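You operate a simulated robot arm through the tools that you are given. There is no shell and no other tool.

Carry out the task below with a simulated two-armed robot. There is one attempt and no reset: what you move stays moved.

JOB
Flare the silver tube in the yellow press, its nut on first.
Fine: stand the tube in the hole, slip the black nut over it, pull the lever once and raise it.
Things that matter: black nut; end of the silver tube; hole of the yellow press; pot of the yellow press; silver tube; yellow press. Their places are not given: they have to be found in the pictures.

It is judged by the outcome, as a careful person would: the job done as asked, and still so three seconds after it is handed in. It fails if anything else is knocked over, pushed out of place, dropped, spilled or broken.

ROBOT AND FRAMES
Two 7-joint arms with two-finger parallel grippers on one trunk that stands fixed in place. Base frame: the origin is at the foot of the trunk, x ahead of it, y to its left, z up. Readings come in cm, rad, newtons and seconds.
The left shoulder is at [3.4, 17.4, 135.5], the right one opposite. With the tool pointing down near the work surface each hand reaches from about 10 to 64 cm from the base axis, measured 20 degrees to its own side. Payload 3.6 kg a hand.
The tool frame of a hand sits at the grasp point between the pads (the TCP): z along the fingers, y along the line on which they close. The tips reach 3 cm beyond it. The gripper opens to 11 cm. The fingers are 2 cm wide and 1 cm thick; the gripper's body (4.8 by 11.2 cm) begins 5.5 cm behind the TCP.
Orientation is that of the tool frame in the base frame, as a unit quaternion [w, x, y, z]. With the fingers straight down and closing along the base's y, the tool's x points along the base's -x, its y along +y and its z along -z.

CONTROLS
- The arms move only by the tool arm_command. It takes "left_plan", "right_plan" or both (then of equal length, played together; a hand with none holds still); each is text: rows parted by semicolons, each of 7 numbers parted by spaces: the shift along the base's x, y, z in cm, then the turn, a rotation vector about the base's x, y, z in rad, then the gripper command, from -1 (shut) to 1 (fully open), values between in proportion. In form: x y z wx wy wz fingers; .... A call has 1 to 20 rows; each row is the pose to reach, as a shift and turn from the pose commanded when the call began. Rows are played at 5 a second. More than 5 cm and 0.15 rad between two rows, or a gripper value outside its range, and nothing of the call is played. A pose out of reach is approached as far as the arm can. The call stops where the force on the tool passes 50 N (or 10 N more than at its start, if that is more) or the arm is blocked; 0.2 s more then pass. The fingers move at their own pace (about 15.3 cm/s each) and stop on an object; they squeeze with about 44 N. The grip force told is the motor's: it shows also when the fingers shut on nothing. Time passes only in rows, and 0.2 s behind the last, so rows that repeat a pose let the fingers close. The reply holds the time, the measured pose of the TCP, the force on the tool along the base axes, the opening and the grip force, in the units named above and with some noise, with the torque about the TCP (base axes, N m) and any sound that the robot's microphone picked up.
- Cameras (640 x 400 px; columns grow to the right, rows downward): "scene" is now at [11.13, 3.88, 153.88]; the picture's right is [0.44, -0.90, 0.00], its down [-0.45, -0.22, -0.87] and it looks along [0.78, 0.38, -0.50] (base axes); focal length 215 px, centre (320, 200). "left" rides on the left gripper at [7.2, -1.7, -10.3] in its tool frame; the picture's right is [0.23, 0.97, 0.00], its down [-0.76, 0.18, -0.62] and it looks along [-0.61, 0.14, 0.78] (tool axes); focal length 222 px, centre (320, 200). "right" rides on the right gripper at [7.2, 1.7, -10.3] in its tool frame; the picture's right is [-0.23, 0.97, 0.00], its down [-0.76, -0.18, -0.62] and it looks along [-0.61, -0.14, 0.78] (tool axes); focal length 222 px, centre (320, 200).
- capture(camera): a new picture of that camera. No time passes.
- raise_lower(by): moves the trunk up (or, below 0, down) by that many cm; the arms and the scene camera ride with it, the base frame stays. It gives what a move gives, with no picture.
- head_to(pan, tilt): turns the head with the scene camera to pan (to the left, within 1.501 rad either way) and tilt (down, from -0.506 to 1.204), counted from straight ahead of the robot (the tilt from the chest, where the trunk bows). It gives what a move gives.
- pixel_to_xyz(camera, pixels): for up to 12 pixels [column, row] of the newest picture of that camera ("zoom" is the newest enlarged one), the place [x, y, z] in the base frame of the surface seen there, good to about 0.2 cm. No time passes.
- close_up(camera, box): a new picture of the part [left, top, right, bottom] of that camera's present view, enlarged. No time passes.
- job_done(): hands the job in; it is judged then, once.

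Unless the task says otherwise, let go and move clear before handing in.

The tools are called after "Call:" as a command line: name --argument value ..., lists and objects as JSON in quotes. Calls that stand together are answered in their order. arm_command: Moves the arms, as the interface text tells. Its arguments: {"type":"object","properties":{"left_plan":{"type":"string"},"right_plan":{"type":"string"}},"required":[]} The other tools are called the same way: raise_lower (by) moves the trunk up or down; head_to (pan, tilt) turns the head that bears the scene camera; capture (camera) takes a picture; pixel_to_xyz (camera, pixels) gives the place of the surface under pixels of a picture; close_up (camera, box) takes an enlarged picture of a part of a camera's view; job_done () hands the job in.

At the start:

```text
t: 0.0
left_tool_pos: [38.54, 42.12, 137.63]
left_tool_rot: [0.0, 0.0, 1.0, -0.001]
left_force: [0.1, 0.1, -0.7]
left_ft_torque: [0.02, -0.02, -0.03]
left_grip_width: 11.02
left_grip_force: 0.1
right_tool_pos: [40.77, 4.9, 144.51]
right_tool_rot: [-0.001, 0.001, 1.0, 0.0]
right_force: [0.0, -0.4, 0.8]
right_ft_torque: [0.04, 0.01, 0.01]
right_grip_width: 11.01
right_grip_force: 0.1
trunk travel left (down, up): [-47.0, 29.3]
head pan, tilt (commanded): [0.45, 0.518]
```

scene: 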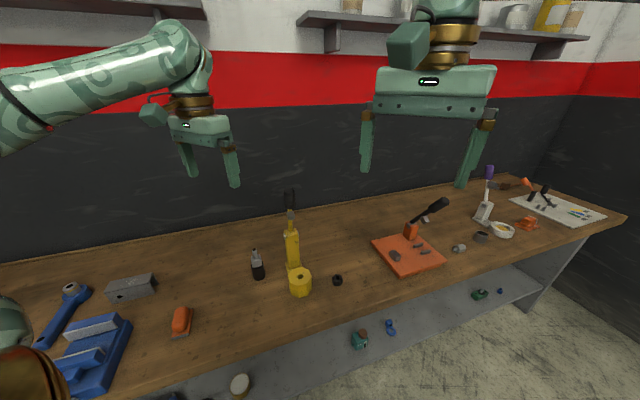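
right: 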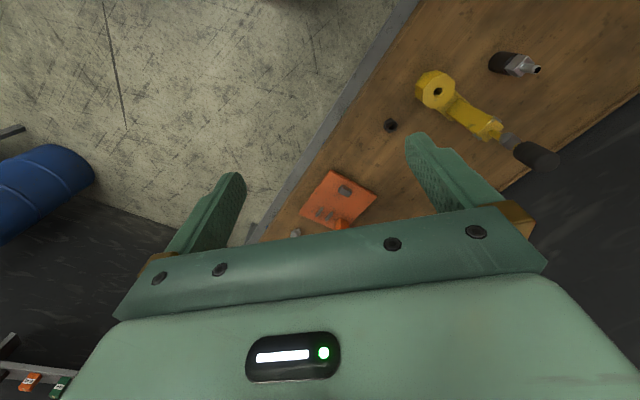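
left: 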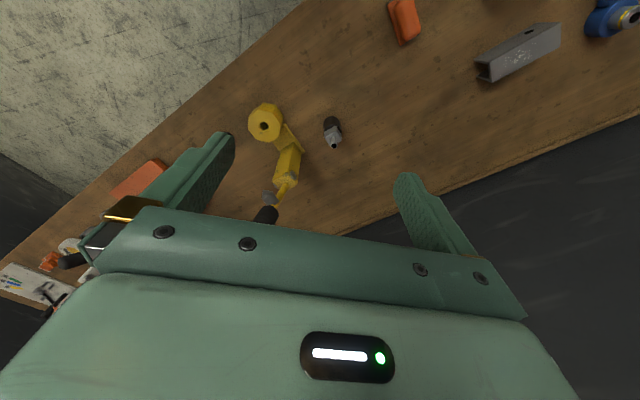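

The scene shows a yellow press around (295,260) with a pot at (300,283), a black nut at (337,280), and a black/silver thing at (257,265). I'll take close-ups to identify the silver tube.

Call:
close_up --camera "scene" --box '[220, 180, 380, 310]'

Call:
close_up --camera "left" --box '[220, 70, 380, 230]'

Call:
close_up --camera "right" --box '[370, 30, 570, 180]'

```text
3.08 times, centred on (300, 245) of scene
```

zoom: 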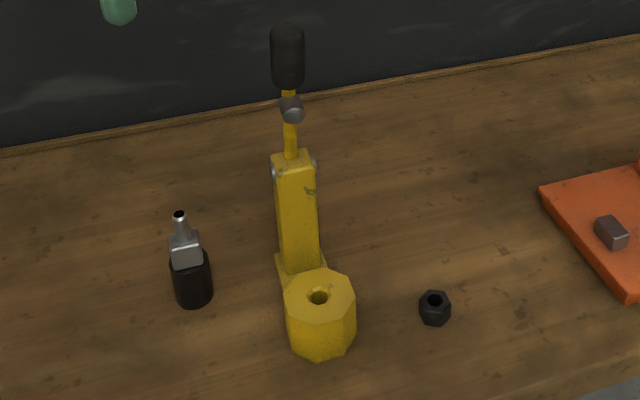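

```text
2.50 times, centred on (300, 150) of left
```

zoom: 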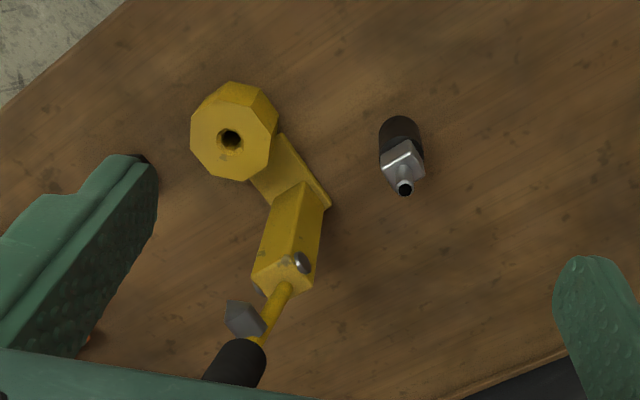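

```text
2.67 times, centred on (470, 105) of right
```

zoom: 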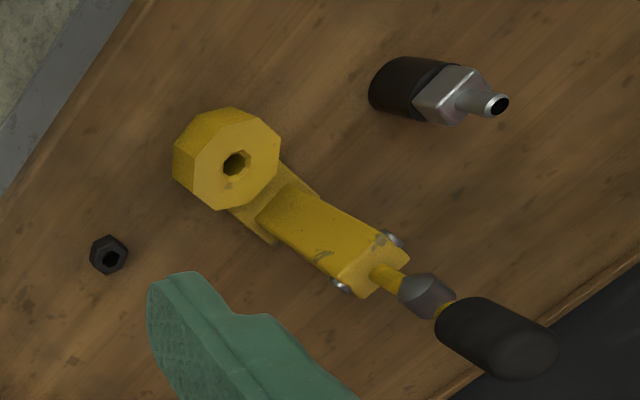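

The close-ups show the silver tube (with a square collar) standing in a black holder, the yellow press with its hole in the pot, lever up with a grey cone, and the black nut on the bench. I'll measure places.

Call:
pixel_to_xyz --camera "zoom" --pixels '[[497, 105], [475, 92], [450, 85], [440, 110], [395, 85], [235, 163], [200, 150], [265, 140], [108, 255], [425, 295], [490, 335], [360, 270]]'

Call:
close_up --camera "scene" --box '[240, 180, 360, 300]'

```text
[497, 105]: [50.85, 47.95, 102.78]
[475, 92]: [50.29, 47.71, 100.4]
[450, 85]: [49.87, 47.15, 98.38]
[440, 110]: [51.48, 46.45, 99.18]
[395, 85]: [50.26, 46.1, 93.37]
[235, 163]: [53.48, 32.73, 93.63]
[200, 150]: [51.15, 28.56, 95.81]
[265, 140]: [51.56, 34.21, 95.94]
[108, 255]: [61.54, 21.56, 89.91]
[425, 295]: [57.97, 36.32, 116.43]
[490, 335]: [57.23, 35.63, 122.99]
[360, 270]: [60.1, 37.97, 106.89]
```

```text
3.33 times, centred on (300, 240) of scene
```

zoom: 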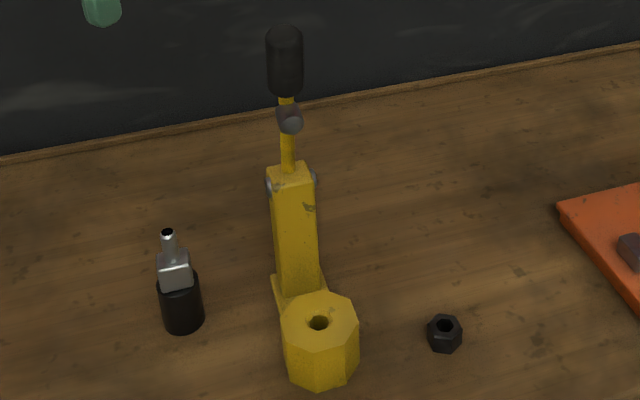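

Call:
pixel_to_xyz --camera "zoom" --pixels '[[318, 305], [285, 325], [356, 325], [318, 350], [318, 322], [444, 318], [444, 345], [500, 345], [167, 232], [167, 245], [175, 258], [175, 275]]'

Call:
pixel_to_xyz --camera "zoom" --pixels '[[181, 310], [220, 310], [285, 60], [289, 112], [289, 150], [290, 175], [295, 230], [298, 280], [268, 185], [314, 178], [285, 30], [285, 90]]'

```text
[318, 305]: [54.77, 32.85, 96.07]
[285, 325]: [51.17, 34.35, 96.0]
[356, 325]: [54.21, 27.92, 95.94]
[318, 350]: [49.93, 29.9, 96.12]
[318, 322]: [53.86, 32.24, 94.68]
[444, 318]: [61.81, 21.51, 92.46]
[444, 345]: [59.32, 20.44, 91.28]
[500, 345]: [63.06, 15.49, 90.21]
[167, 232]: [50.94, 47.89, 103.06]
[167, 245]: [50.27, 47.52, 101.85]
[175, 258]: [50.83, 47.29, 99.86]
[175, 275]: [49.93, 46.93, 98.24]
```

```text
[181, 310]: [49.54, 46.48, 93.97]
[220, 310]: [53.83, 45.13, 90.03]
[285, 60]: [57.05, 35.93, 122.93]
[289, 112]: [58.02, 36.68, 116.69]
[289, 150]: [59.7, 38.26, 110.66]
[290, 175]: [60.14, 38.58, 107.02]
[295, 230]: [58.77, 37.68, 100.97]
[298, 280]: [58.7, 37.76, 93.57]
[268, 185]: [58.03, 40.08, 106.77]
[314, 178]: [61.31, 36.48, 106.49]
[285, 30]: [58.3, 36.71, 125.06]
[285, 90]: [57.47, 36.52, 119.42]
```

Table is at z≈90, pot top z≈96, tube top z≈103. I'll zoom more tightly on the tube, the hole and the nut to get exact centres and yaw.

Call:
close_up --camera "left" --box '[310, 105, 360, 155]'

Call:
close_up --camera "right" --box '[375, 105, 405, 140]'

Call:
close_up --camera "right" --box '[480, 40, 550, 90]'

Call:
close_up --camera "left" --box '[240, 90, 320, 230]'

```text
8.00 times, centred on (335, 130) of left
```

zoom: 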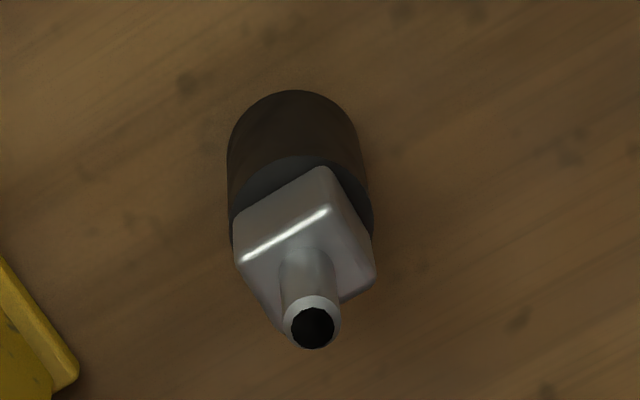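

```text
11.43 times, centred on (390, 122) of right
```

zoom: 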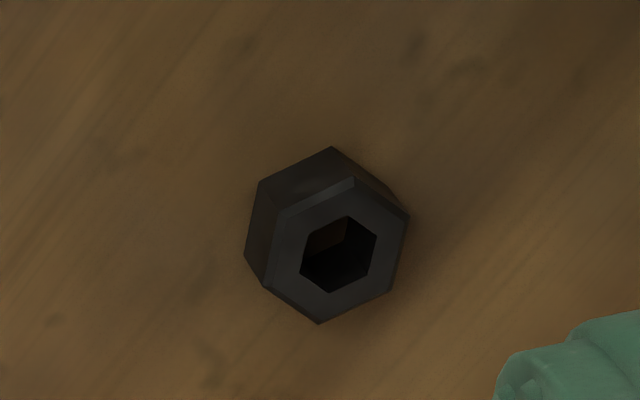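

```text
8.00 times, centred on (515, 65) of right
```

zoom: 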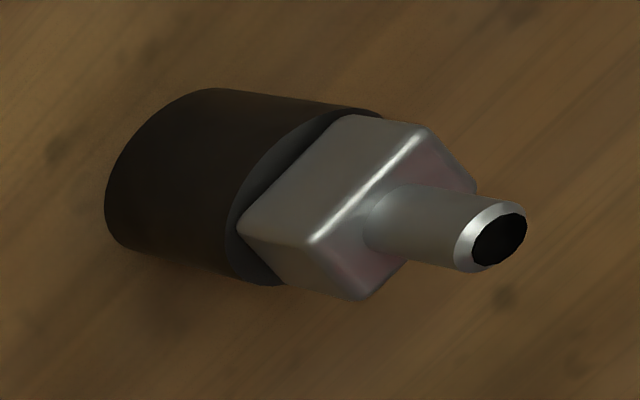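

```text
2.86 times, centred on (280, 160) of left
```

zoom: 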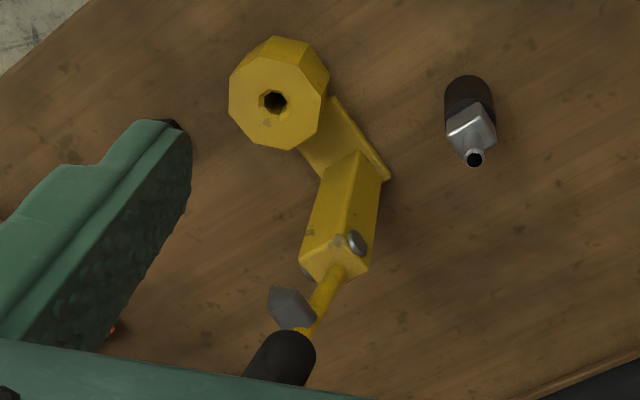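

Call:
close_up --camera "left" --box '[310, 105, 360, 155]'

Call:
pixel_to_xyz --camera "zoom" --pixels '[[240, 262], [325, 210], [372, 280], [345, 298], [272, 325], [238, 215], [322, 170], [288, 312], [338, 318], [312, 348], [312, 298], [300, 100]]'

Call:
pixel_to_xyz --camera "zoom" --pixels '[[250, 265], [320, 220], [365, 275], [265, 240], [300, 215], [345, 210], [260, 295], [290, 270], [330, 260], [360, 245], [300, 300], [330, 300]]'

```text
8.00 times, centred on (335, 130) of left
```

zoom: 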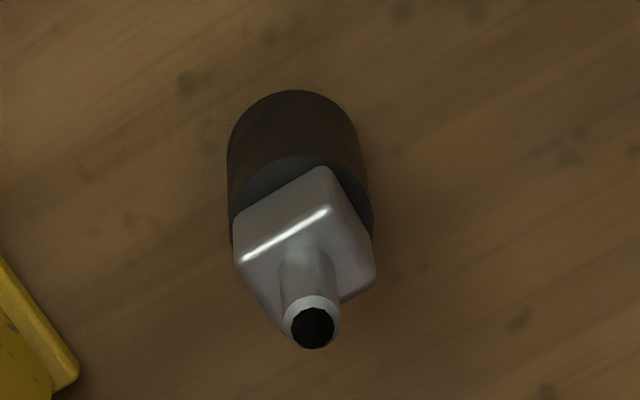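

```text
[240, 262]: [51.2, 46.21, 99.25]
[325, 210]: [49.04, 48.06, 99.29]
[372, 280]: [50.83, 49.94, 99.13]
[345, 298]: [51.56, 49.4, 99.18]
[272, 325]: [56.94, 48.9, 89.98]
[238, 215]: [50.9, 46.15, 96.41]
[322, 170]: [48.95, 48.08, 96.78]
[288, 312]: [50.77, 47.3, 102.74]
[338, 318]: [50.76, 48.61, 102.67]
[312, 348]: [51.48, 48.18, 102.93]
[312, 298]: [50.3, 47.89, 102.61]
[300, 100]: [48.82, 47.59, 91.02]
```

```text
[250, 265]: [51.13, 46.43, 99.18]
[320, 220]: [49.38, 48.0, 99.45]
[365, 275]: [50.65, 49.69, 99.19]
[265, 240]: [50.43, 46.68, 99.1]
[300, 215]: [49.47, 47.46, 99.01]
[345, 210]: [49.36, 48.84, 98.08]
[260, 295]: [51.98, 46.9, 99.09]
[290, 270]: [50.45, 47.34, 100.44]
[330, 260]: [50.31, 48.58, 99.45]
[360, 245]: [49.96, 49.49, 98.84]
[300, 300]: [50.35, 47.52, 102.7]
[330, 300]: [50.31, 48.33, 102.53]
```

The tube's top centre is near (50.9, 48.0, 102.9), with its square collar at z≈96.6–99.3, yawed about 46°, and the press lies along the same 46° direction. I'll bring the left hand above the tube, yawed +0.80 rad so that the camera faces away from the press, and look again.

Call:
arm_command --left_plan "1.5 0.7 -3.2 0 0 0.1 1; 3 1.4 -6.4 0 0 0.2 1; 4.6 2.2 -9.6 0 0 0.3 1; 6.2 3 -12.8 0 0 0.4 1; 7.7 3.7 -16 0 0 0.5 1; 9.3 4.4 -19.2 0 0 0.6 1; 10.8 5.1 -22.4 0 0 0.7 1; 12.3 5.8 -25.4 0 0 0.8 1; 12.3 5.8 -25.4 0 0 0.8 1"

Call:
capture --camera "left"

Call:
capture --camera "scene"

```text
t: 2.0
left_tool_pos: [50.73, 48.04, 112.14]
left_tool_rot: [0.001, -0.39, 0.921, 0.0]
left_force: [-0.4, -0.8, -1.5]
left_ft_torque: [-0.04, 0.0, -0.01]
left_grip_width: 10.98
left_grip_force: 0.1
right_tool_pos: [40.87, 4.99, 144.53]
right_tool_rot: [-0.001, -0.001, 1.0, 0.0]
right_force: [0.0, -0.2, -0.5]
right_ft_torque: [-0.01, 0.0, 0.0]
right_grip_width: 10.99
right_grip_force: 0.0
trunk travel left (down, up): [-47.0, 29.3]
head pan, tilt (commanded): [0.45, 0.518]
```

```text
taken
```

left: 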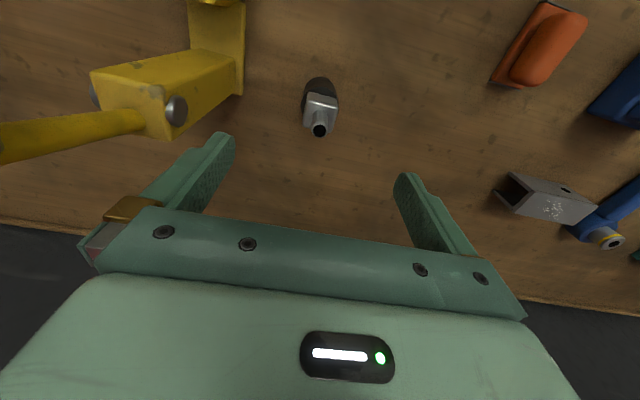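

```text
taken
```

scene: 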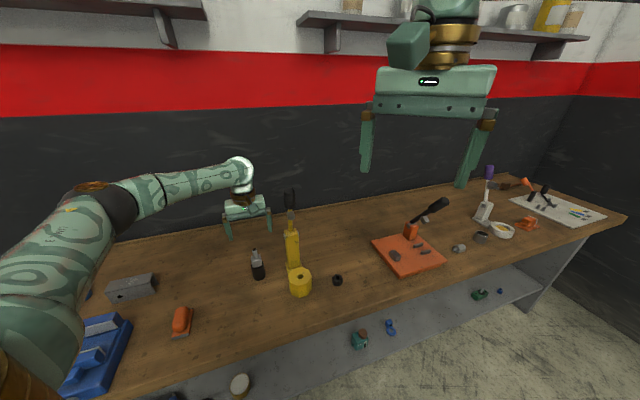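

The hand reached (50.7, 48.0, 112.1) without trouble; the tube is seen at (320,115) between the fingers. I'll zoom in to fix the collar's yaw and centre.

Call:
close_up --camera "left" --box '[290, 70, 350, 145]'

Call:
pixel_to_xyz --camera "left" --pixels '[[320, 130], [304, 94], [336, 99], [312, 85], [320, 100], [306, 112], [333, 116]]'

```text
5.33 times, centred on (320, 108) of left
```

zoom: 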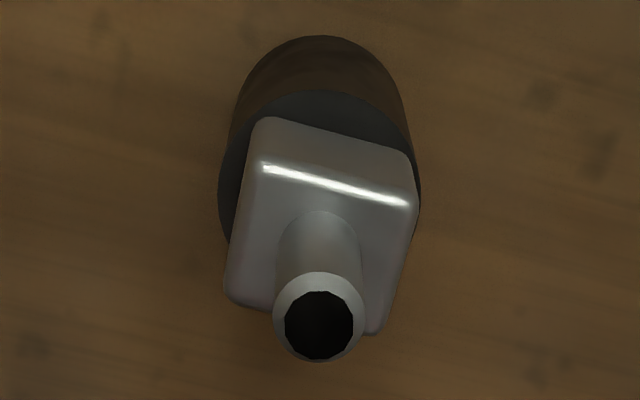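

```text
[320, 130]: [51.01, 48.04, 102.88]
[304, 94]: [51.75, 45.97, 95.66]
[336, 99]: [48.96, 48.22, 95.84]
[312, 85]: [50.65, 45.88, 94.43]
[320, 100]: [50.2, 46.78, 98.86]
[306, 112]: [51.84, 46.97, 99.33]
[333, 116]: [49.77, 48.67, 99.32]
```

Call:
pixel_to_xyz --camera "zoom" --pixels '[[262, 168], [405, 203], [380, 320], [230, 292], [258, 125], [405, 160], [320, 325], [283, 325], [355, 325], [320, 285], [320, 355], [332, 185]]'

Call:
pixel_to_xyz --camera "zoom" --pixels '[[270, 185], [290, 190], [310, 195], [350, 200], [370, 205], [390, 210], [240, 280], [255, 220], [250, 250], [395, 230], [385, 270], [375, 310]]'

```text
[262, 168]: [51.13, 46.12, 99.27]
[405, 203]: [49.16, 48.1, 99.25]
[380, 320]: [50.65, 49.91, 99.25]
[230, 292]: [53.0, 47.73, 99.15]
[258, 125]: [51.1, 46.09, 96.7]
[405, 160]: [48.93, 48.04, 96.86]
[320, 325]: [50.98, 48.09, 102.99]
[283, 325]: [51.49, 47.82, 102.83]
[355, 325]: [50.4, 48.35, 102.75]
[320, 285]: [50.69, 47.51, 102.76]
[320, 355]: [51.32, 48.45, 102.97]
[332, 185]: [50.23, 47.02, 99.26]
```

```text
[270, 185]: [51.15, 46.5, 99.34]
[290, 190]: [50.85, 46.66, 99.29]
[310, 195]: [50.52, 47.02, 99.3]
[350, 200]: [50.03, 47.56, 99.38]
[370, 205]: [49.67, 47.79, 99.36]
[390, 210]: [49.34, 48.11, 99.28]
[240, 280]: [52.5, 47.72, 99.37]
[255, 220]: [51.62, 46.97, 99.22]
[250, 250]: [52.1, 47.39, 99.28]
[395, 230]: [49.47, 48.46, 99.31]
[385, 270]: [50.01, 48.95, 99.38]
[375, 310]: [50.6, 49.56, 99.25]
```

The collar corners average to (50.99, 47.97) with a yaw of about 46°, top at 99.3. I need the holder's top height to know how deep the fingertips may go.

Call:
pixel_to_xyz --camera "zoom" --pixels '[[320, 97], [300, 108], [340, 120], [240, 150], [230, 200], [410, 150], [320, 60], [345, 105], [415, 195], [225, 235], [380, 130], [245, 130]]'

Call:
close_up --camera "scene" --box '[235, 235, 285, 285]'

Call:
pixel_to_xyz --camera "zoom" --pixels '[[250, 180], [250, 205], [255, 225], [270, 200], [310, 195], [280, 240], [280, 290], [280, 340], [290, 125], [290, 160], [230, 250], [340, 250]]'

```text
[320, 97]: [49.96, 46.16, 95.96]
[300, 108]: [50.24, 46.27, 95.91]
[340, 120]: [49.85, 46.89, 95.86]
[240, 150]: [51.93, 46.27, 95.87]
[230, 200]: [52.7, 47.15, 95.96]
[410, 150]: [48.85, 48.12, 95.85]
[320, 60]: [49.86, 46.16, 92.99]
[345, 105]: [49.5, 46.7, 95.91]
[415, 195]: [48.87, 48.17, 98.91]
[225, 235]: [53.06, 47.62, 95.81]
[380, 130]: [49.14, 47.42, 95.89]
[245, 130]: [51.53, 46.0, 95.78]
```

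```text
8.00 times, centred on (260, 260) of scene
```

zoom: 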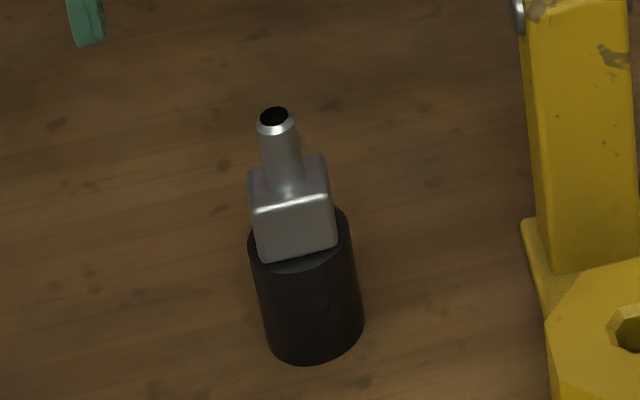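

```text
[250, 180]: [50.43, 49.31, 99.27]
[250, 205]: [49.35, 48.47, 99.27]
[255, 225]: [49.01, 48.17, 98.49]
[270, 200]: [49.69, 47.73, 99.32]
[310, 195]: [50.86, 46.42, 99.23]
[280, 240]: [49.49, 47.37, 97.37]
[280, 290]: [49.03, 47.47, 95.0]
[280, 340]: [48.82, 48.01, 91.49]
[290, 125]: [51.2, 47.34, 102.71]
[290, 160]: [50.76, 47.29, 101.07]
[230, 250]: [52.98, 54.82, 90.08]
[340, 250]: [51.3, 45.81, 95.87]
```

The holder's top is at z≈95.9 and the collar sits from there to 99.3, so I'll descend to TCP z≈99.4 (tips at 96.4, above the holder) and close on the collar.

Call:
arm_command --left_plan "0.1 0.06 -4 0 0 0 1; 0.1 0.06 -8 0 0 0 0.6; 0.1 0.06 -11 0 0 0 0.2; 0.1 0.06 -12.8 0 0 0 0; 0.1 0.06 -12.8 0 0 0 0"

Call:
capture --camera "left"

Call:
close_up --camera "scene" --box '[210, 180, 310, 285]'

```text
t: 3.2
left_tool_pos: [50.98, 47.77, 99.28]
left_tool_rot: [0.0, -0.39, 0.921, 0.0]
left_force: [0.2, 0.3, -0.8]
left_ft_torque: [-0.04, 0.0, 0.03]
left_grip_width: 5.47
left_grip_force: 0.1
right_tool_pos: [40.87, 4.81, 144.54]
right_tool_rot: [-0.001, 0.0, 1.0, 0.0]
right_force: [0.2, 0.6, 0.9]
right_ft_torque: [0.0, 0.0, -0.01]
right_grip_width: 11.01
right_grip_force: 0.1
trunk travel left (down, up): [-47.0, 29.3]
head pan, tilt (commanded): [0.45, 0.518]
```

```text
taken
```

left: 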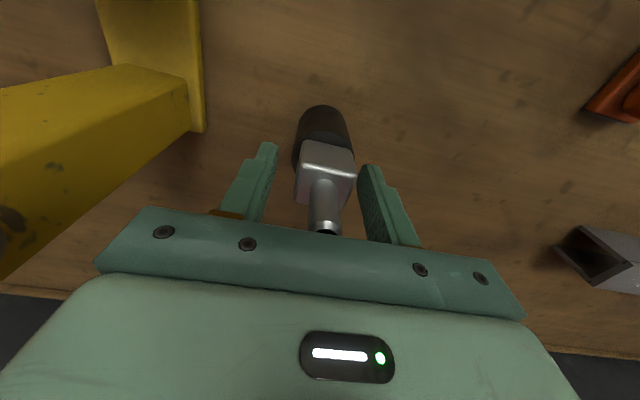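

```text
3.81 times, centred on (260, 232) of scene
```

zoom: 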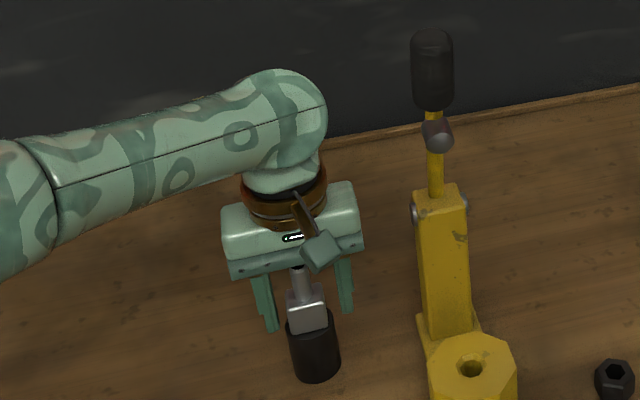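

Call:
close_up --camera "left" --box '[200, 100, 440, 250]'

Call:
pixel_to_xyz --camera "left" --pixels '[[275, 155], [268, 180], [262, 205], [362, 175], [372, 200], [380, 225], [325, 165], [300, 160], [350, 165], [325, 230]]'

```text
2.67 times, centred on (320, 175) of left
```

zoom: 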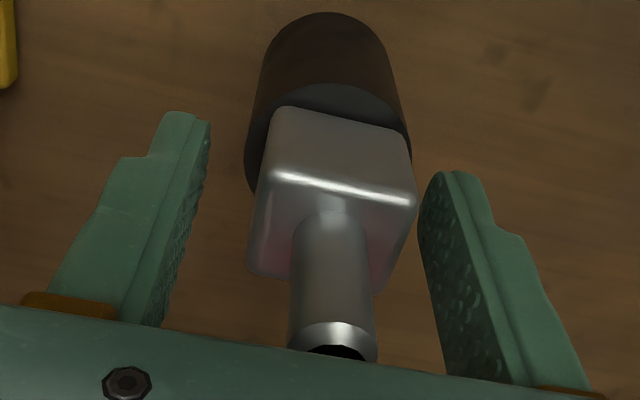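

```text
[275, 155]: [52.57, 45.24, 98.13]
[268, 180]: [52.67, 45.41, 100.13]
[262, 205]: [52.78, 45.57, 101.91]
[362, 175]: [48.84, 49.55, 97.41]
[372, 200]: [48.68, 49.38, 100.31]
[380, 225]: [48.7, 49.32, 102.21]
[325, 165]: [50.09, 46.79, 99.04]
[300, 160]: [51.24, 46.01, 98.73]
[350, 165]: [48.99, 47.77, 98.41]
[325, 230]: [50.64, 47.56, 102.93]
```

The finger inner faces average 0.2 cm off the collar's centre along the closing line, so I'll shift (-0.1, +0.2) and then close gently.

Call:
arm_command --left_plan "-0.1 0.2 0 0 0 0 0; -0.1 0.2 0 0 0 0 -0.3; -0.1 0.2 0 0 0 0 -0.6; -0.1 0.2 0 0 0 0 -1; -0.1 0.2 0 0 0 0 -1; -0.1 0.2 0 0 0 0 -1"

Call:
capture --camera "left"

```text
t: 4.6
left_tool_pos: [50.85, 48.12, 99.3]
left_tool_rot: [-0.001, -0.39, 0.921, 0.0]
left_force: [0.8, -0.8, -0.6]
left_ft_torque: [0.0, -0.01, -0.01]
left_grip_width: 3.34
left_grip_force: 44.2
right_tool_pos: [40.89, 4.88, 144.53]
right_tool_rot: [0.0, 0.0, 1.0, 0.0]
right_force: [0.3, 0.6, -0.1]
right_ft_torque: [-0.01, 0.0, -0.01]
right_grip_width: 10.98
right_grip_force: 0.0
trunk travel left (down, up): [-47.0, 29.3]
head pan, tilt (commanded): [0.45, 0.518]
```

```text
taken
```

left: 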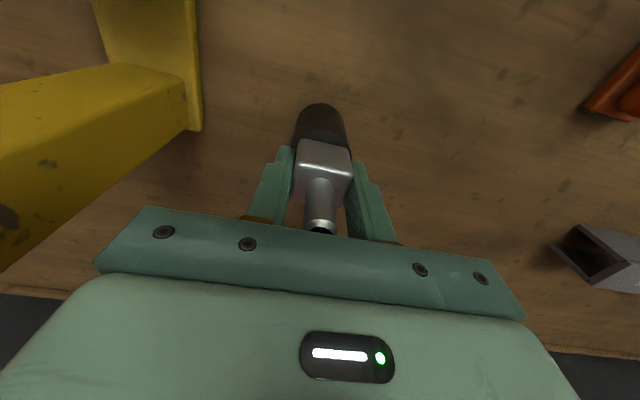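

The fingers stopped at 3.34 cm with 44 N, and the collar looks square between the pads. I'll lift straight up 10 cm and look at the tube's lower end.

Call:
arm_command --left_plan "0 0 1 0 0 0 -1; 0 0 2.5 0 0 0 -1; 0 0 4.5 0 0 0 -1; 0 0 7 0 0 0 -1; 0 0 9.5 0 0 0 -1; 0 0 12 0 0 0 -1; 0 0 12 0 0 0 -1"

Call:
capture --camera "scene"

Call:
close_up --camera "scene" --box '[200, 160, 340, 310]'

Call:
capture --camera "right"

```text
t: 6.2
left_tool_pos: [50.74, 48.19, 111.35]
left_tool_rot: [0.0, -0.391, 0.92, 0.001]
left_force: [-0.4, 1.0, -1.1]
left_ft_torque: [0.01, 0.0, -0.01]
left_grip_width: 3.33
left_grip_force: 43.8
right_tool_pos: [40.87, 4.93, 144.51]
right_tool_rot: [-0.001, 0.0, 1.0, 0.0]
right_force: [-0.1, 0.2, 0.1]
right_ft_torque: [-0.01, -0.01, -0.02]
right_grip_width: 10.99
right_grip_force: 0.1
trunk travel left (down, up): [-47.0, 29.3]
head pan, tilt (commanded): [0.45, 0.518]
```

```text
taken
```

scene: 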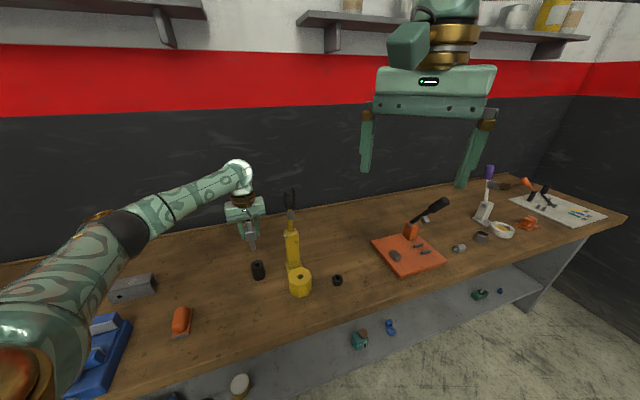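

```text
2.67 times, centred on (270, 235) of scene
```

zoom: 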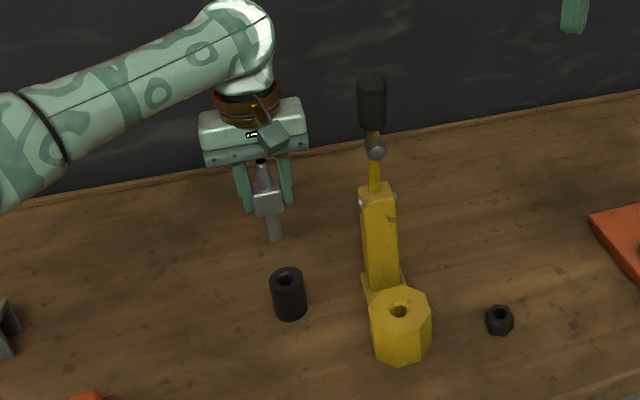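

```text
taken
```

right: 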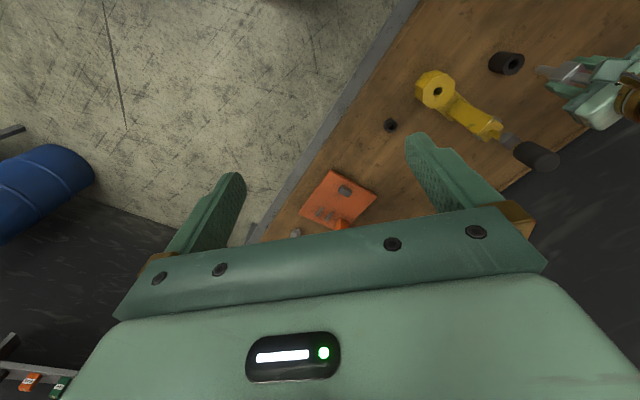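

The tube came out clean and the holder stayed upright. I'll measure the held tube's lower end and the press hole more exactly.

Call:
close_up --camera "scene" --box '[235, 205, 275, 260]'

Call:
pixel_to_xyz --camera "scene" --pixels '[[253, 249], [252, 244], [252, 240], [251, 236], [250, 231], [249, 226], [248, 222]]'

Call:
close_up --camera "scene" --box '[280, 260, 320, 300]'

Call:
pixel_to_xyz --camera "zoom" --pixels '[[290, 165], [285, 195], [320, 205], [350, 195], [345, 165], [315, 155], [315, 180], [200, 180], [430, 180], [320, 110], [320, 290], [240, 120]]'

```text
7.27 times, centred on (255, 232) of scene
```

zoom: 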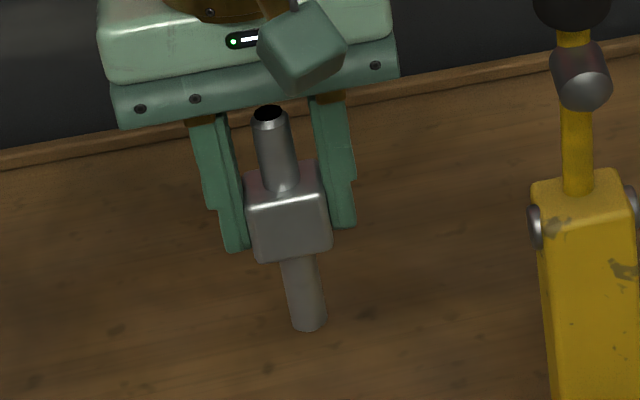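

```text
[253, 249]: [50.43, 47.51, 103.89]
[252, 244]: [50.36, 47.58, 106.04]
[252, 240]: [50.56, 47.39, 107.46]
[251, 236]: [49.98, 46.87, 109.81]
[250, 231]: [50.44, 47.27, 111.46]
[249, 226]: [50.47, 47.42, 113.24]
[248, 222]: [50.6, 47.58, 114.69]
```

```text
10.00 times, centred on (300, 280) of scene
```

zoom: 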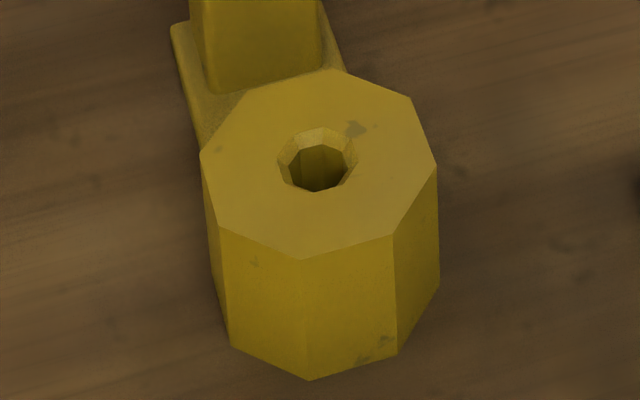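

```text
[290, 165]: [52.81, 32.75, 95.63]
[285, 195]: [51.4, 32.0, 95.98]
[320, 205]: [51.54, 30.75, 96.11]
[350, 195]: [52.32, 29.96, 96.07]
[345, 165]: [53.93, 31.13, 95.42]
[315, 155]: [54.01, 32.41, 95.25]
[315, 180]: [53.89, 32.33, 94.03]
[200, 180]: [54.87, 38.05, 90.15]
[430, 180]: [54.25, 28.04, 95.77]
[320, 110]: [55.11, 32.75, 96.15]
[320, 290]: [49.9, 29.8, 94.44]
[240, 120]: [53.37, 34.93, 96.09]
```

The hole centre works out to about (53.2, 31.75), pot top 96.05. Before moving there I must check that the wrist (which will stand beside the lever handle) has clearance, so I'll measure the wrist's size and the lever.

Call:
close_up --camera "scene" --box '[210, 150, 320, 260]'

Call:
pixel_to_xyz --camera "zoom" --pixels '[[170, 60], [190, 40], [235, 70], [225, 110], [185, 150], [225, 155], [160, 155], [205, 150], [240, 140], [200, 100], [210, 60], [160, 80]]'

Call:
pixel_to_xyz --camera "zoom" --pixels '[[470, 150], [472, 180], [472, 205], [455, 180], [490, 180], [475, 235], [475, 260], [470, 240], [480, 225], [472, 250], [492, 200], [472, 160]]'

```text
3.64 times, centred on (265, 205) of scene
```

zoom: 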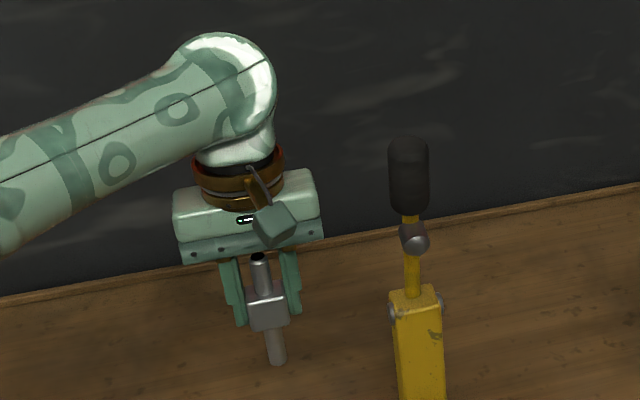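

```text
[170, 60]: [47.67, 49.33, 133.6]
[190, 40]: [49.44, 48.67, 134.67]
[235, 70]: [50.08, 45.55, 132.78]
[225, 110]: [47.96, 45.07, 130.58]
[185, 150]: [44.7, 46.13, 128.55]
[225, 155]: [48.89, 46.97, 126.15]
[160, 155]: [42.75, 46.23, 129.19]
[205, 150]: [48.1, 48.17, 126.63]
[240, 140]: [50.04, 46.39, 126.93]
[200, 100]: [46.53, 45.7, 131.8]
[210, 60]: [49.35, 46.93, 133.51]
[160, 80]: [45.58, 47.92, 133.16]
```

```text
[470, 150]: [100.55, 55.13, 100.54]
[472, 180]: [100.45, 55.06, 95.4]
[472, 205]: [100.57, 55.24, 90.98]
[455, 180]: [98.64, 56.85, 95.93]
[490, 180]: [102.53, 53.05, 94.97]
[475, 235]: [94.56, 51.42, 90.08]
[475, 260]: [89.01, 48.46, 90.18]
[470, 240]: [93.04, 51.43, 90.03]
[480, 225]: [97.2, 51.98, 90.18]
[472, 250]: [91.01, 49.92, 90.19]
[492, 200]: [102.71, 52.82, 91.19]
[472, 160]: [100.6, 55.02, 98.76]
```

The wrist bulb (radius ≈4 cm, about 20 cm above the TCP) would stand right beside the lever handle, so a vertical grasp is too tight. I'll put the tube back in its holder and regrasp with the hand tilted back about 30° so the wrist stays clear of the lever.

Call:
arm_command --left_plan "0 0 -3 0 0 0 -1; 0 0 -5.5 0 0 0 -1; 0 0 -7.5 0 0 0 -1; 0 0 -9 0 0 0 -1; 0 0 -10 0 0 0 -1; 0 0 -11 0 0 0 -1; 0 0 -11.6 0 0 0 -1; 0 0 -11.9 0 0 0 -1; 0 0 -11.9 0 0 0 -1"

Call:
close_up --camera "scene" --box '[210, 190, 310, 290]'

Call:
pixel_to_xyz --camera "scene" --pixels '[[291, 195], [291, 200], [291, 205], [291, 210], [286, 200], [296, 200], [291, 214], [290, 217], [292, 219], [293, 230], [291, 192], [291, 222]]'

```text
t: 8.2
left_tool_pos: [50.7, 48.07, 99.46]
left_tool_rot: [0.001, -0.39, 0.921, 0.0]
left_force: [0.3, 0.1, -0.5]
left_ft_torque: [-0.04, 0.03, -0.03]
left_grip_width: 3.33
left_grip_force: 43.6
right_tool_pos: [40.85, 4.99, 144.49]
right_tool_rot: [-0.001, 0.0, 1.0, 0.0]
right_force: [-0.7, -0.2, 0.0]
right_ft_torque: [0.02, -0.01, -0.01]
right_grip_width: 11.02
right_grip_force: 0.1
trunk travel left (down, up): [-47.0, 29.3]
head pan, tilt (commanded): [0.45, 0.518]
```

```text
4.00 times, centred on (260, 240) of scene
```

zoom: 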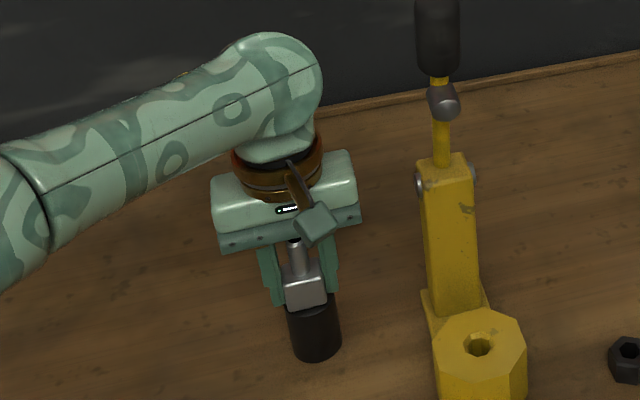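

```text
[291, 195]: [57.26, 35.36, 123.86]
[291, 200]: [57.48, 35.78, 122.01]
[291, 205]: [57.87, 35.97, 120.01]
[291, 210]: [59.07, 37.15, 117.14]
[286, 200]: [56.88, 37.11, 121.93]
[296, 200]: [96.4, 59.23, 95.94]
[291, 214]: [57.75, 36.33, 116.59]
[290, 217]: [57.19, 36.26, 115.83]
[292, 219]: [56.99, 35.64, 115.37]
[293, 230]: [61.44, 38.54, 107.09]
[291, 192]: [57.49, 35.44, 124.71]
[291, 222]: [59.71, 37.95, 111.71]
```

The tube is back in its holder (z 99.46, no force). Now I'll open, tilt the hand back 30° about the closing line with the TCP 1 cm behind the collar, and look before closing.

Call:
arm_command --left_plan "0 0 0 0 0 0 0.1; 0 0 0 0 0 0 0.1; 0 0 1.5 0.0939 -0.0912 0 0.1; -0.35 -0.35 1.5 0.1877 -0.1825 0 0.1; -0.7 -0.7 1.5 0.2816 -0.2737 0 0.1; -0.7 -0.7 1.5 0.3754 -0.3649 0 0.1; -0.7 -0.7 0.5 0.3754 -0.3649 0 0.1; -0.7 -0.7 -0.2 0.3754 -0.3649 0 0.1; -0.7 -0.7 -0.2 0.3754 -0.3649 0 0.1"

Call:
capture --camera "left"

Call:
close_up --camera "scene" --box '[210, 190, 310, 290]'

```text
t: 10.2
left_tool_pos: [50.07, 47.44, 99.22]
left_tool_rot: [0.238, -0.377, 0.889, 0.101]
left_force: [0.4, -0.6, -0.3]
left_ft_torque: [-0.02, -0.01, -0.02]
left_grip_width: 6.06
left_grip_force: 0.1
right_tool_pos: [40.83, 4.95, 144.5]
right_tool_rot: [-0.001, 0.0, 1.0, 0.0]
right_force: [-0.8, 0.3, -0.6]
right_ft_torque: [0.01, 0.01, -0.04]
right_grip_width: 11.0
right_grip_force: 0.1
trunk travel left (down, up): [-47.0, 29.3]
head pan, tilt (commanded): [0.45, 0.518]
```

```text
taken
```

left: 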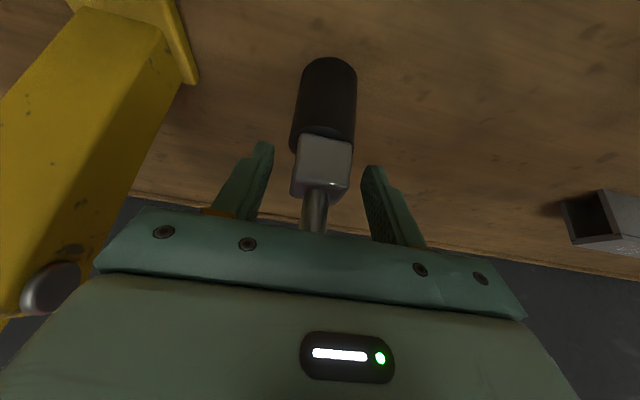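

```text
4.00 times, centred on (260, 240) of scene
```

zoom: 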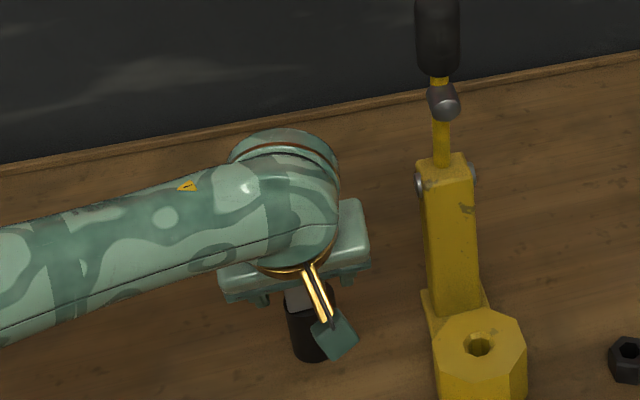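

The hand is tilted and the collar stands centred between the fingers at (322,165). I'll close and lift.

Call:
arm_command --left_plan "0 0 0 0 0 0 -0.2; 0 0 0 0 0 0 -0.5; 0 0 0 0 0 0 -1; 0 0 0 0 0 0 -1; 0 0 0 0 0 0 -1"

Call:
capture --camera "left"

```text
t: 11.4
left_tool_pos: [50.09, 47.49, 99.39]
left_tool_rot: [0.238, -0.377, 0.889, 0.101]
left_force: [0.1, 0.3, 0.2]
left_ft_torque: [-0.04, 0.01, -0.01]
left_grip_width: 3.33
left_grip_force: 44.3
right_tool_pos: [40.88, 4.86, 144.52]
right_tool_rot: [-0.001, 0.0, 1.0, 0.0]
right_force: [-0.4, 0.8, 0.0]
right_ft_torque: [0.0, -0.04, -0.02]
right_grip_width: 11.02
right_grip_force: 0.0
trunk travel left (down, up): [-47.0, 29.3]
head pan, tilt (commanded): [0.45, 0.518]
```

```text
taken
```

left: 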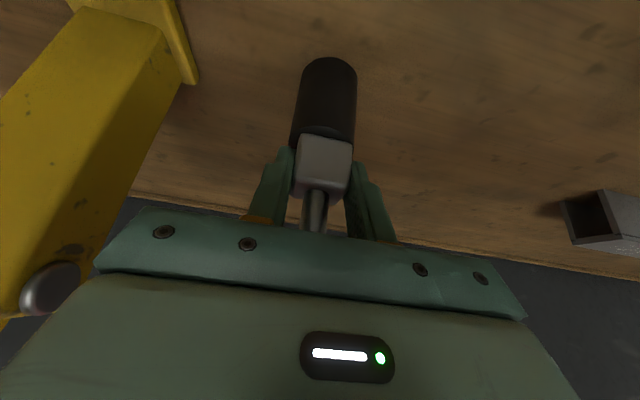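

Gripped at 3.33 cm. I'll lift 12 cm and carry the tube to just above the hole at about (53.2, 31.75), then inspect from the left and right cameras.

Call:
arm_command --left_plan "0 0 1.5 0 0 0 -1; 0 0 4 0 0 0 -1; 0 0 7 0 0 0 -1; 0 0 10 0 0 0 -1; 0 0 12 0 0 0 -1; 0.4 -3 12 0 0 0 -1; 0.9 -6 12 0 0 0 -1; 1.3 -9 12 0 0 0 -1; 1.7 -12 12 0 0 0 -1; 2.1 -14.5 12 0 0 0 -1; 2.36 -16.43 12 0 0 0 -1; 2.36 -16.43 12 0 0 0 -1"

Call:
capture --camera "left"

Call:
capture --camera "scene"

Call:
capture --camera "right"

```text
t: 14.0
left_tool_pos: [52.72, 30.91, 111.23]
left_tool_rot: [0.239, -0.378, 0.889, 0.101]
left_force: [-0.4, -0.3, -1.9]
left_ft_torque: [0.01, -0.03, 0.01]
left_grip_width: 3.33
left_grip_force: 43.7
right_tool_pos: [40.83, 4.96, 144.48]
right_tool_rot: [-0.001, -0.001, 1.0, 0.001]
right_force: [-0.5, 0.0, -0.4]
right_ft_torque: [-0.05, 0.0, -0.03]
right_grip_width: 10.98
right_grip_force: 0.0
trunk travel left (down, up): [-47.0, 29.3]
head pan, tilt (commanded): [0.45, 0.518]
```

```text
taken
```

left: 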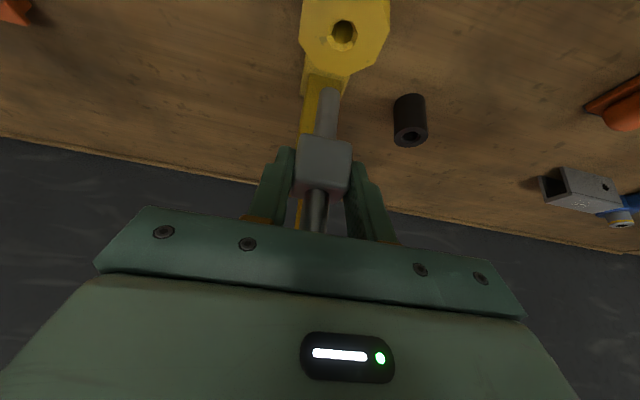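

```text
taken
```

scene: 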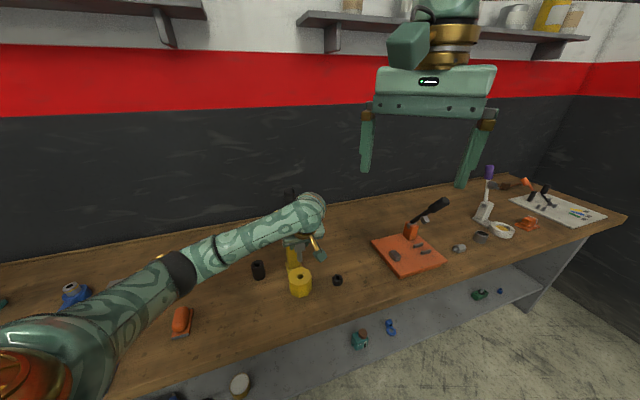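

```text
taken
```

right: 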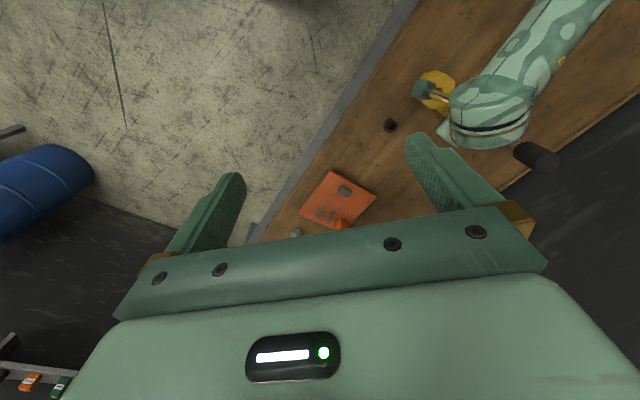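

The left camera sees both the tube's lower end (about (328,95)) and the hole (343,35). I'll zoom there and measure both to align them.

Call:
close_up --camera "left" --box '[280, 0, 400, 140]'

Call:
pixel_to_xyz --camera "left" --pixels '[[329, 92], [327, 105], [325, 120], [324, 132], [319, 100], [334, 100], [318, 200], [316, 220]]'

Call:
pixel_to_xyz --camera "left" --pixels '[[343, 20], [330, 33], [356, 33], [343, 51], [343, 35], [303, 40], [389, 20], [331, 22], [355, 22], [331, 46], [356, 46], [345, 75]]'

```text
2.86 times, centred on (340, 70) of left
```

zoom: 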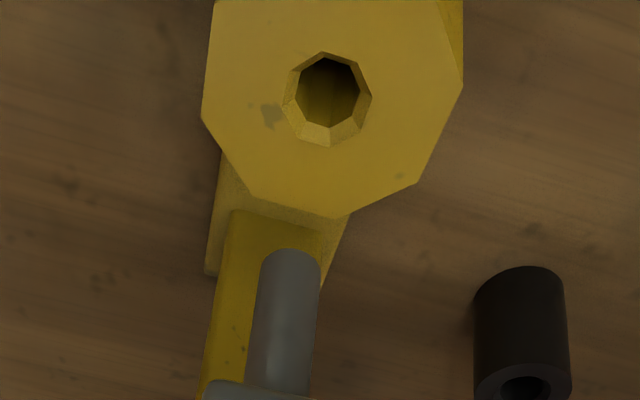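

```text
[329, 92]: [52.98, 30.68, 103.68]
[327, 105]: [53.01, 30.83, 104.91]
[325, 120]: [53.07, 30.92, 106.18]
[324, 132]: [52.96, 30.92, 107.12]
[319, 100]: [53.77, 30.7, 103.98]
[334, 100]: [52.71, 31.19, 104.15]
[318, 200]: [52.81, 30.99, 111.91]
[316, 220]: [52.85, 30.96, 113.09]
```

```text
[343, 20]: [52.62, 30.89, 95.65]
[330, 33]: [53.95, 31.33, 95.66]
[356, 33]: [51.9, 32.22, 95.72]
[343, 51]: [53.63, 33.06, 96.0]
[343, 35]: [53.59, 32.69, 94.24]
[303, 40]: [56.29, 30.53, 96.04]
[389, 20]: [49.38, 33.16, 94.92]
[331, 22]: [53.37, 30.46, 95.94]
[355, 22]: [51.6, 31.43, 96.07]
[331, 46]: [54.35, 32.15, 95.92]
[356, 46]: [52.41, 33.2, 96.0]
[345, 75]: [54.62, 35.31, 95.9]
```

Comparing the tube's projected axis (≈(338,35) at pot level) with the hole centre (342.4,34.3), the hole is ≈0.35 cm further along the closing line. I'll shift (-0.24,+0.23) and descend 5.5 cm, then check again.

Call:
arm_command --left_plan "-0.24 0.23 0 0 0 0 -1; -0.24 0.23 -2 0 0 0 -1; -0.24 0.23 -4 0 0 0 -1; -0.24 0.23 -5.5 0 0 0 -1; -0.24 0.23 -5.5 0 0 0 -1"

Call:
close_up --camera "left" --box '[280, 20, 400, 160]'

Call:
capture --camera "left"

```text
t: 15.2
left_tool_pos: [52.32, 31.21, 105.78]
left_tool_rot: [0.239, -0.376, 0.889, 0.101]
left_force: [0.3, 0.1, -0.7]
left_ft_torque: [0.01, 0.02, 0.03]
left_grip_width: 3.34
left_grip_force: 43.4
right_tool_pos: [40.87, 4.78, 144.5]
right_tool_rot: [0.0, 0.0, 1.0, 0.0]
right_force: [-0.1, -0.3, -0.5]
right_ft_torque: [0.02, -0.02, 0.02]
right_grip_width: 11.02
right_grip_force: 0.0
trunk travel left (down, up): [-47.0, 29.3]
head pan, tilt (commanded): [0.45, 0.518]
```

```text
2.86 times, centred on (340, 90) of left
```

zoom: 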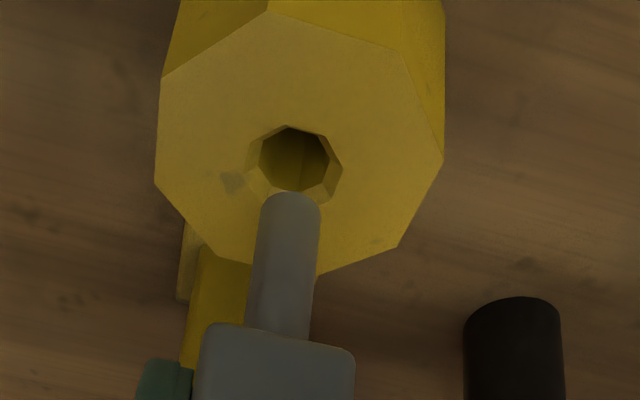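

```text
taken
```

left: 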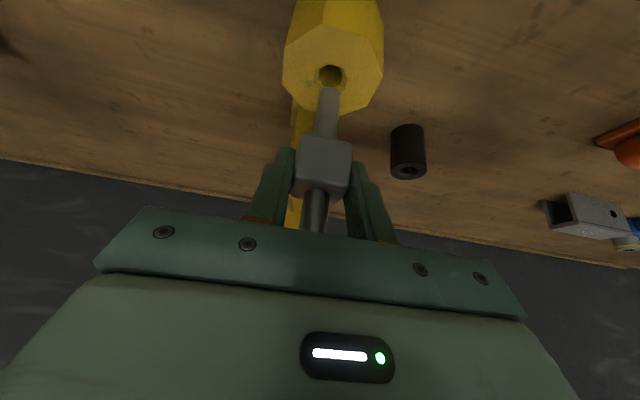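

Call:
pixel_to_xyz --camera "left" --pixels '[[329, 90], [328, 97], [327, 105], [326, 112], [325, 120], [322, 97], [335, 97]]'

Call:
pixel_to_xyz --camera "left" --pixels '[[331, 61], [315, 77], [347, 77], [320, 65], [342, 65], [319, 89], [345, 89], [331, 66], [320, 77], [341, 77], [331, 75]]'

```text
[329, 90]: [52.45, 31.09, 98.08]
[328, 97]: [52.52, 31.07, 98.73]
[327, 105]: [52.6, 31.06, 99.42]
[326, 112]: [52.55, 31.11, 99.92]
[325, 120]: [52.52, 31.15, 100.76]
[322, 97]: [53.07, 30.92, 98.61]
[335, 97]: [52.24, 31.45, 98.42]
```

```text
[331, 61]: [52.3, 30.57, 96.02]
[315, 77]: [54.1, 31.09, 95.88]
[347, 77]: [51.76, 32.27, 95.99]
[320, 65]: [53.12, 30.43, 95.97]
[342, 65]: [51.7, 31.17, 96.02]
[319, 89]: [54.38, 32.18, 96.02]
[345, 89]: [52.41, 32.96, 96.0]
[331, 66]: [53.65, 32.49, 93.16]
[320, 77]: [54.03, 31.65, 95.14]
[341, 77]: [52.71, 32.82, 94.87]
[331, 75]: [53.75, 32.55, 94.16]
```

Tube axis ≈(52.99, 31.68) and hole centre ≈(52.95, 31.7) now agree. I'll lower it in slowly.

Call:
arm_command --left_plan "0 0 -1 0 0 0 -1; 0 0 -2 0 0 0 -1; 0 0 -3 0 0 0 -1; 0 0 -4 0 0 0 -1; 0 0 -5 0 0 0 -1; 0 0 -5 0 0 0 -1"

Call:
close_up --camera "left" --box '[260, 60, 400, 220]'

```text
t: 16.6
left_tool_pos: [52.29, 31.11, 100.61]
left_tool_rot: [0.239, -0.377, 0.889, 0.101]
left_force: [0.6, -0.8, -1.0]
left_ft_torque: [0.02, 0.0, -0.02]
left_grip_width: 3.35
left_grip_force: 43.8
right_tool_pos: [40.91, 4.91, 144.49]
right_tool_rot: [-0.001, 0.0, 1.0, 0.0]
right_force: [-0.4, -0.5, 0.7]
right_ft_torque: [0.04, 0.02, -0.04]
right_grip_width: 10.99
right_grip_force: 0.1
trunk travel left (down, up): [-47.0, 29.3]
head pan, tilt (commanded): [0.45, 0.518]
```

```text
2.50 times, centred on (330, 140) of left
```

zoom: 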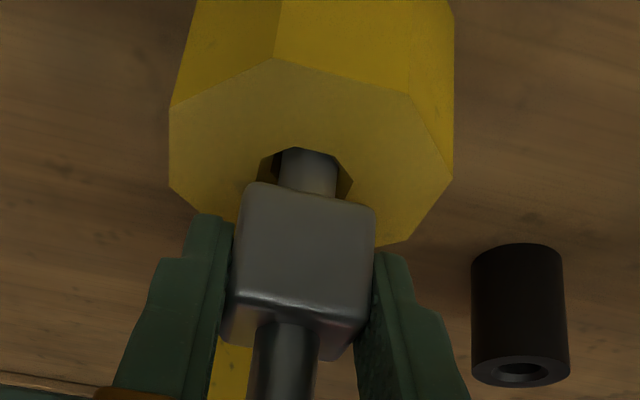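

The tube is in the hole, centred, with no side force. I'll lower the last ≈1.3 cm until the collar seats.

Call:
arm_command --left_plan "0 0 -0.5 0 0 0 -1; 0 0 -0.9 0 0 0 -1; 0 0 -1.2 0 0 0 -1; 0 0 -1.2 0 0 0 -1"

Call:
close_up --camera "left" --box '[260, 60, 400, 220]'

```text
t: 17.6
left_tool_pos: [52.3, 31.27, 99.48]
left_tool_rot: [0.239, -0.376, 0.889, 0.101]
left_force: [-0.8, 0.2, -0.2]
left_ft_torque: [-0.03, -0.03, -0.05]
left_grip_width: 3.33
left_grip_force: 44.4
right_tool_pos: [40.76, 4.75, 144.59]
right_tool_rot: [-0.001, 0.0, 1.0, 0.0]
right_force: [-0.1, 1.0, 0.9]
right_ft_torque: [-0.01, 0.0, 0.0]
right_grip_width: 11.0
right_grip_force: 0.0
trunk travel left (down, up): [-47.0, 29.3]
head pan, tilt (commanded): [0.45, 0.518]
```

```text
2.50 times, centred on (330, 140) of left
```

zoom: 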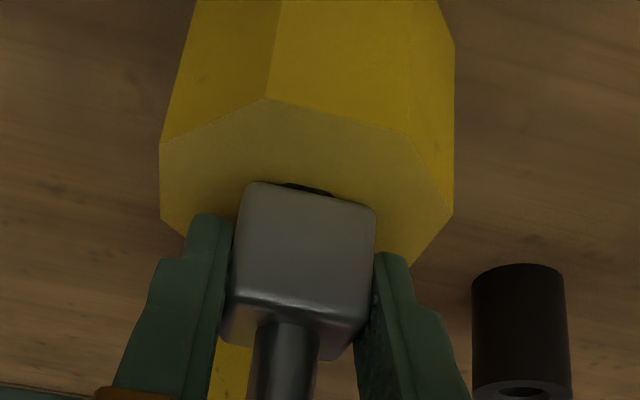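

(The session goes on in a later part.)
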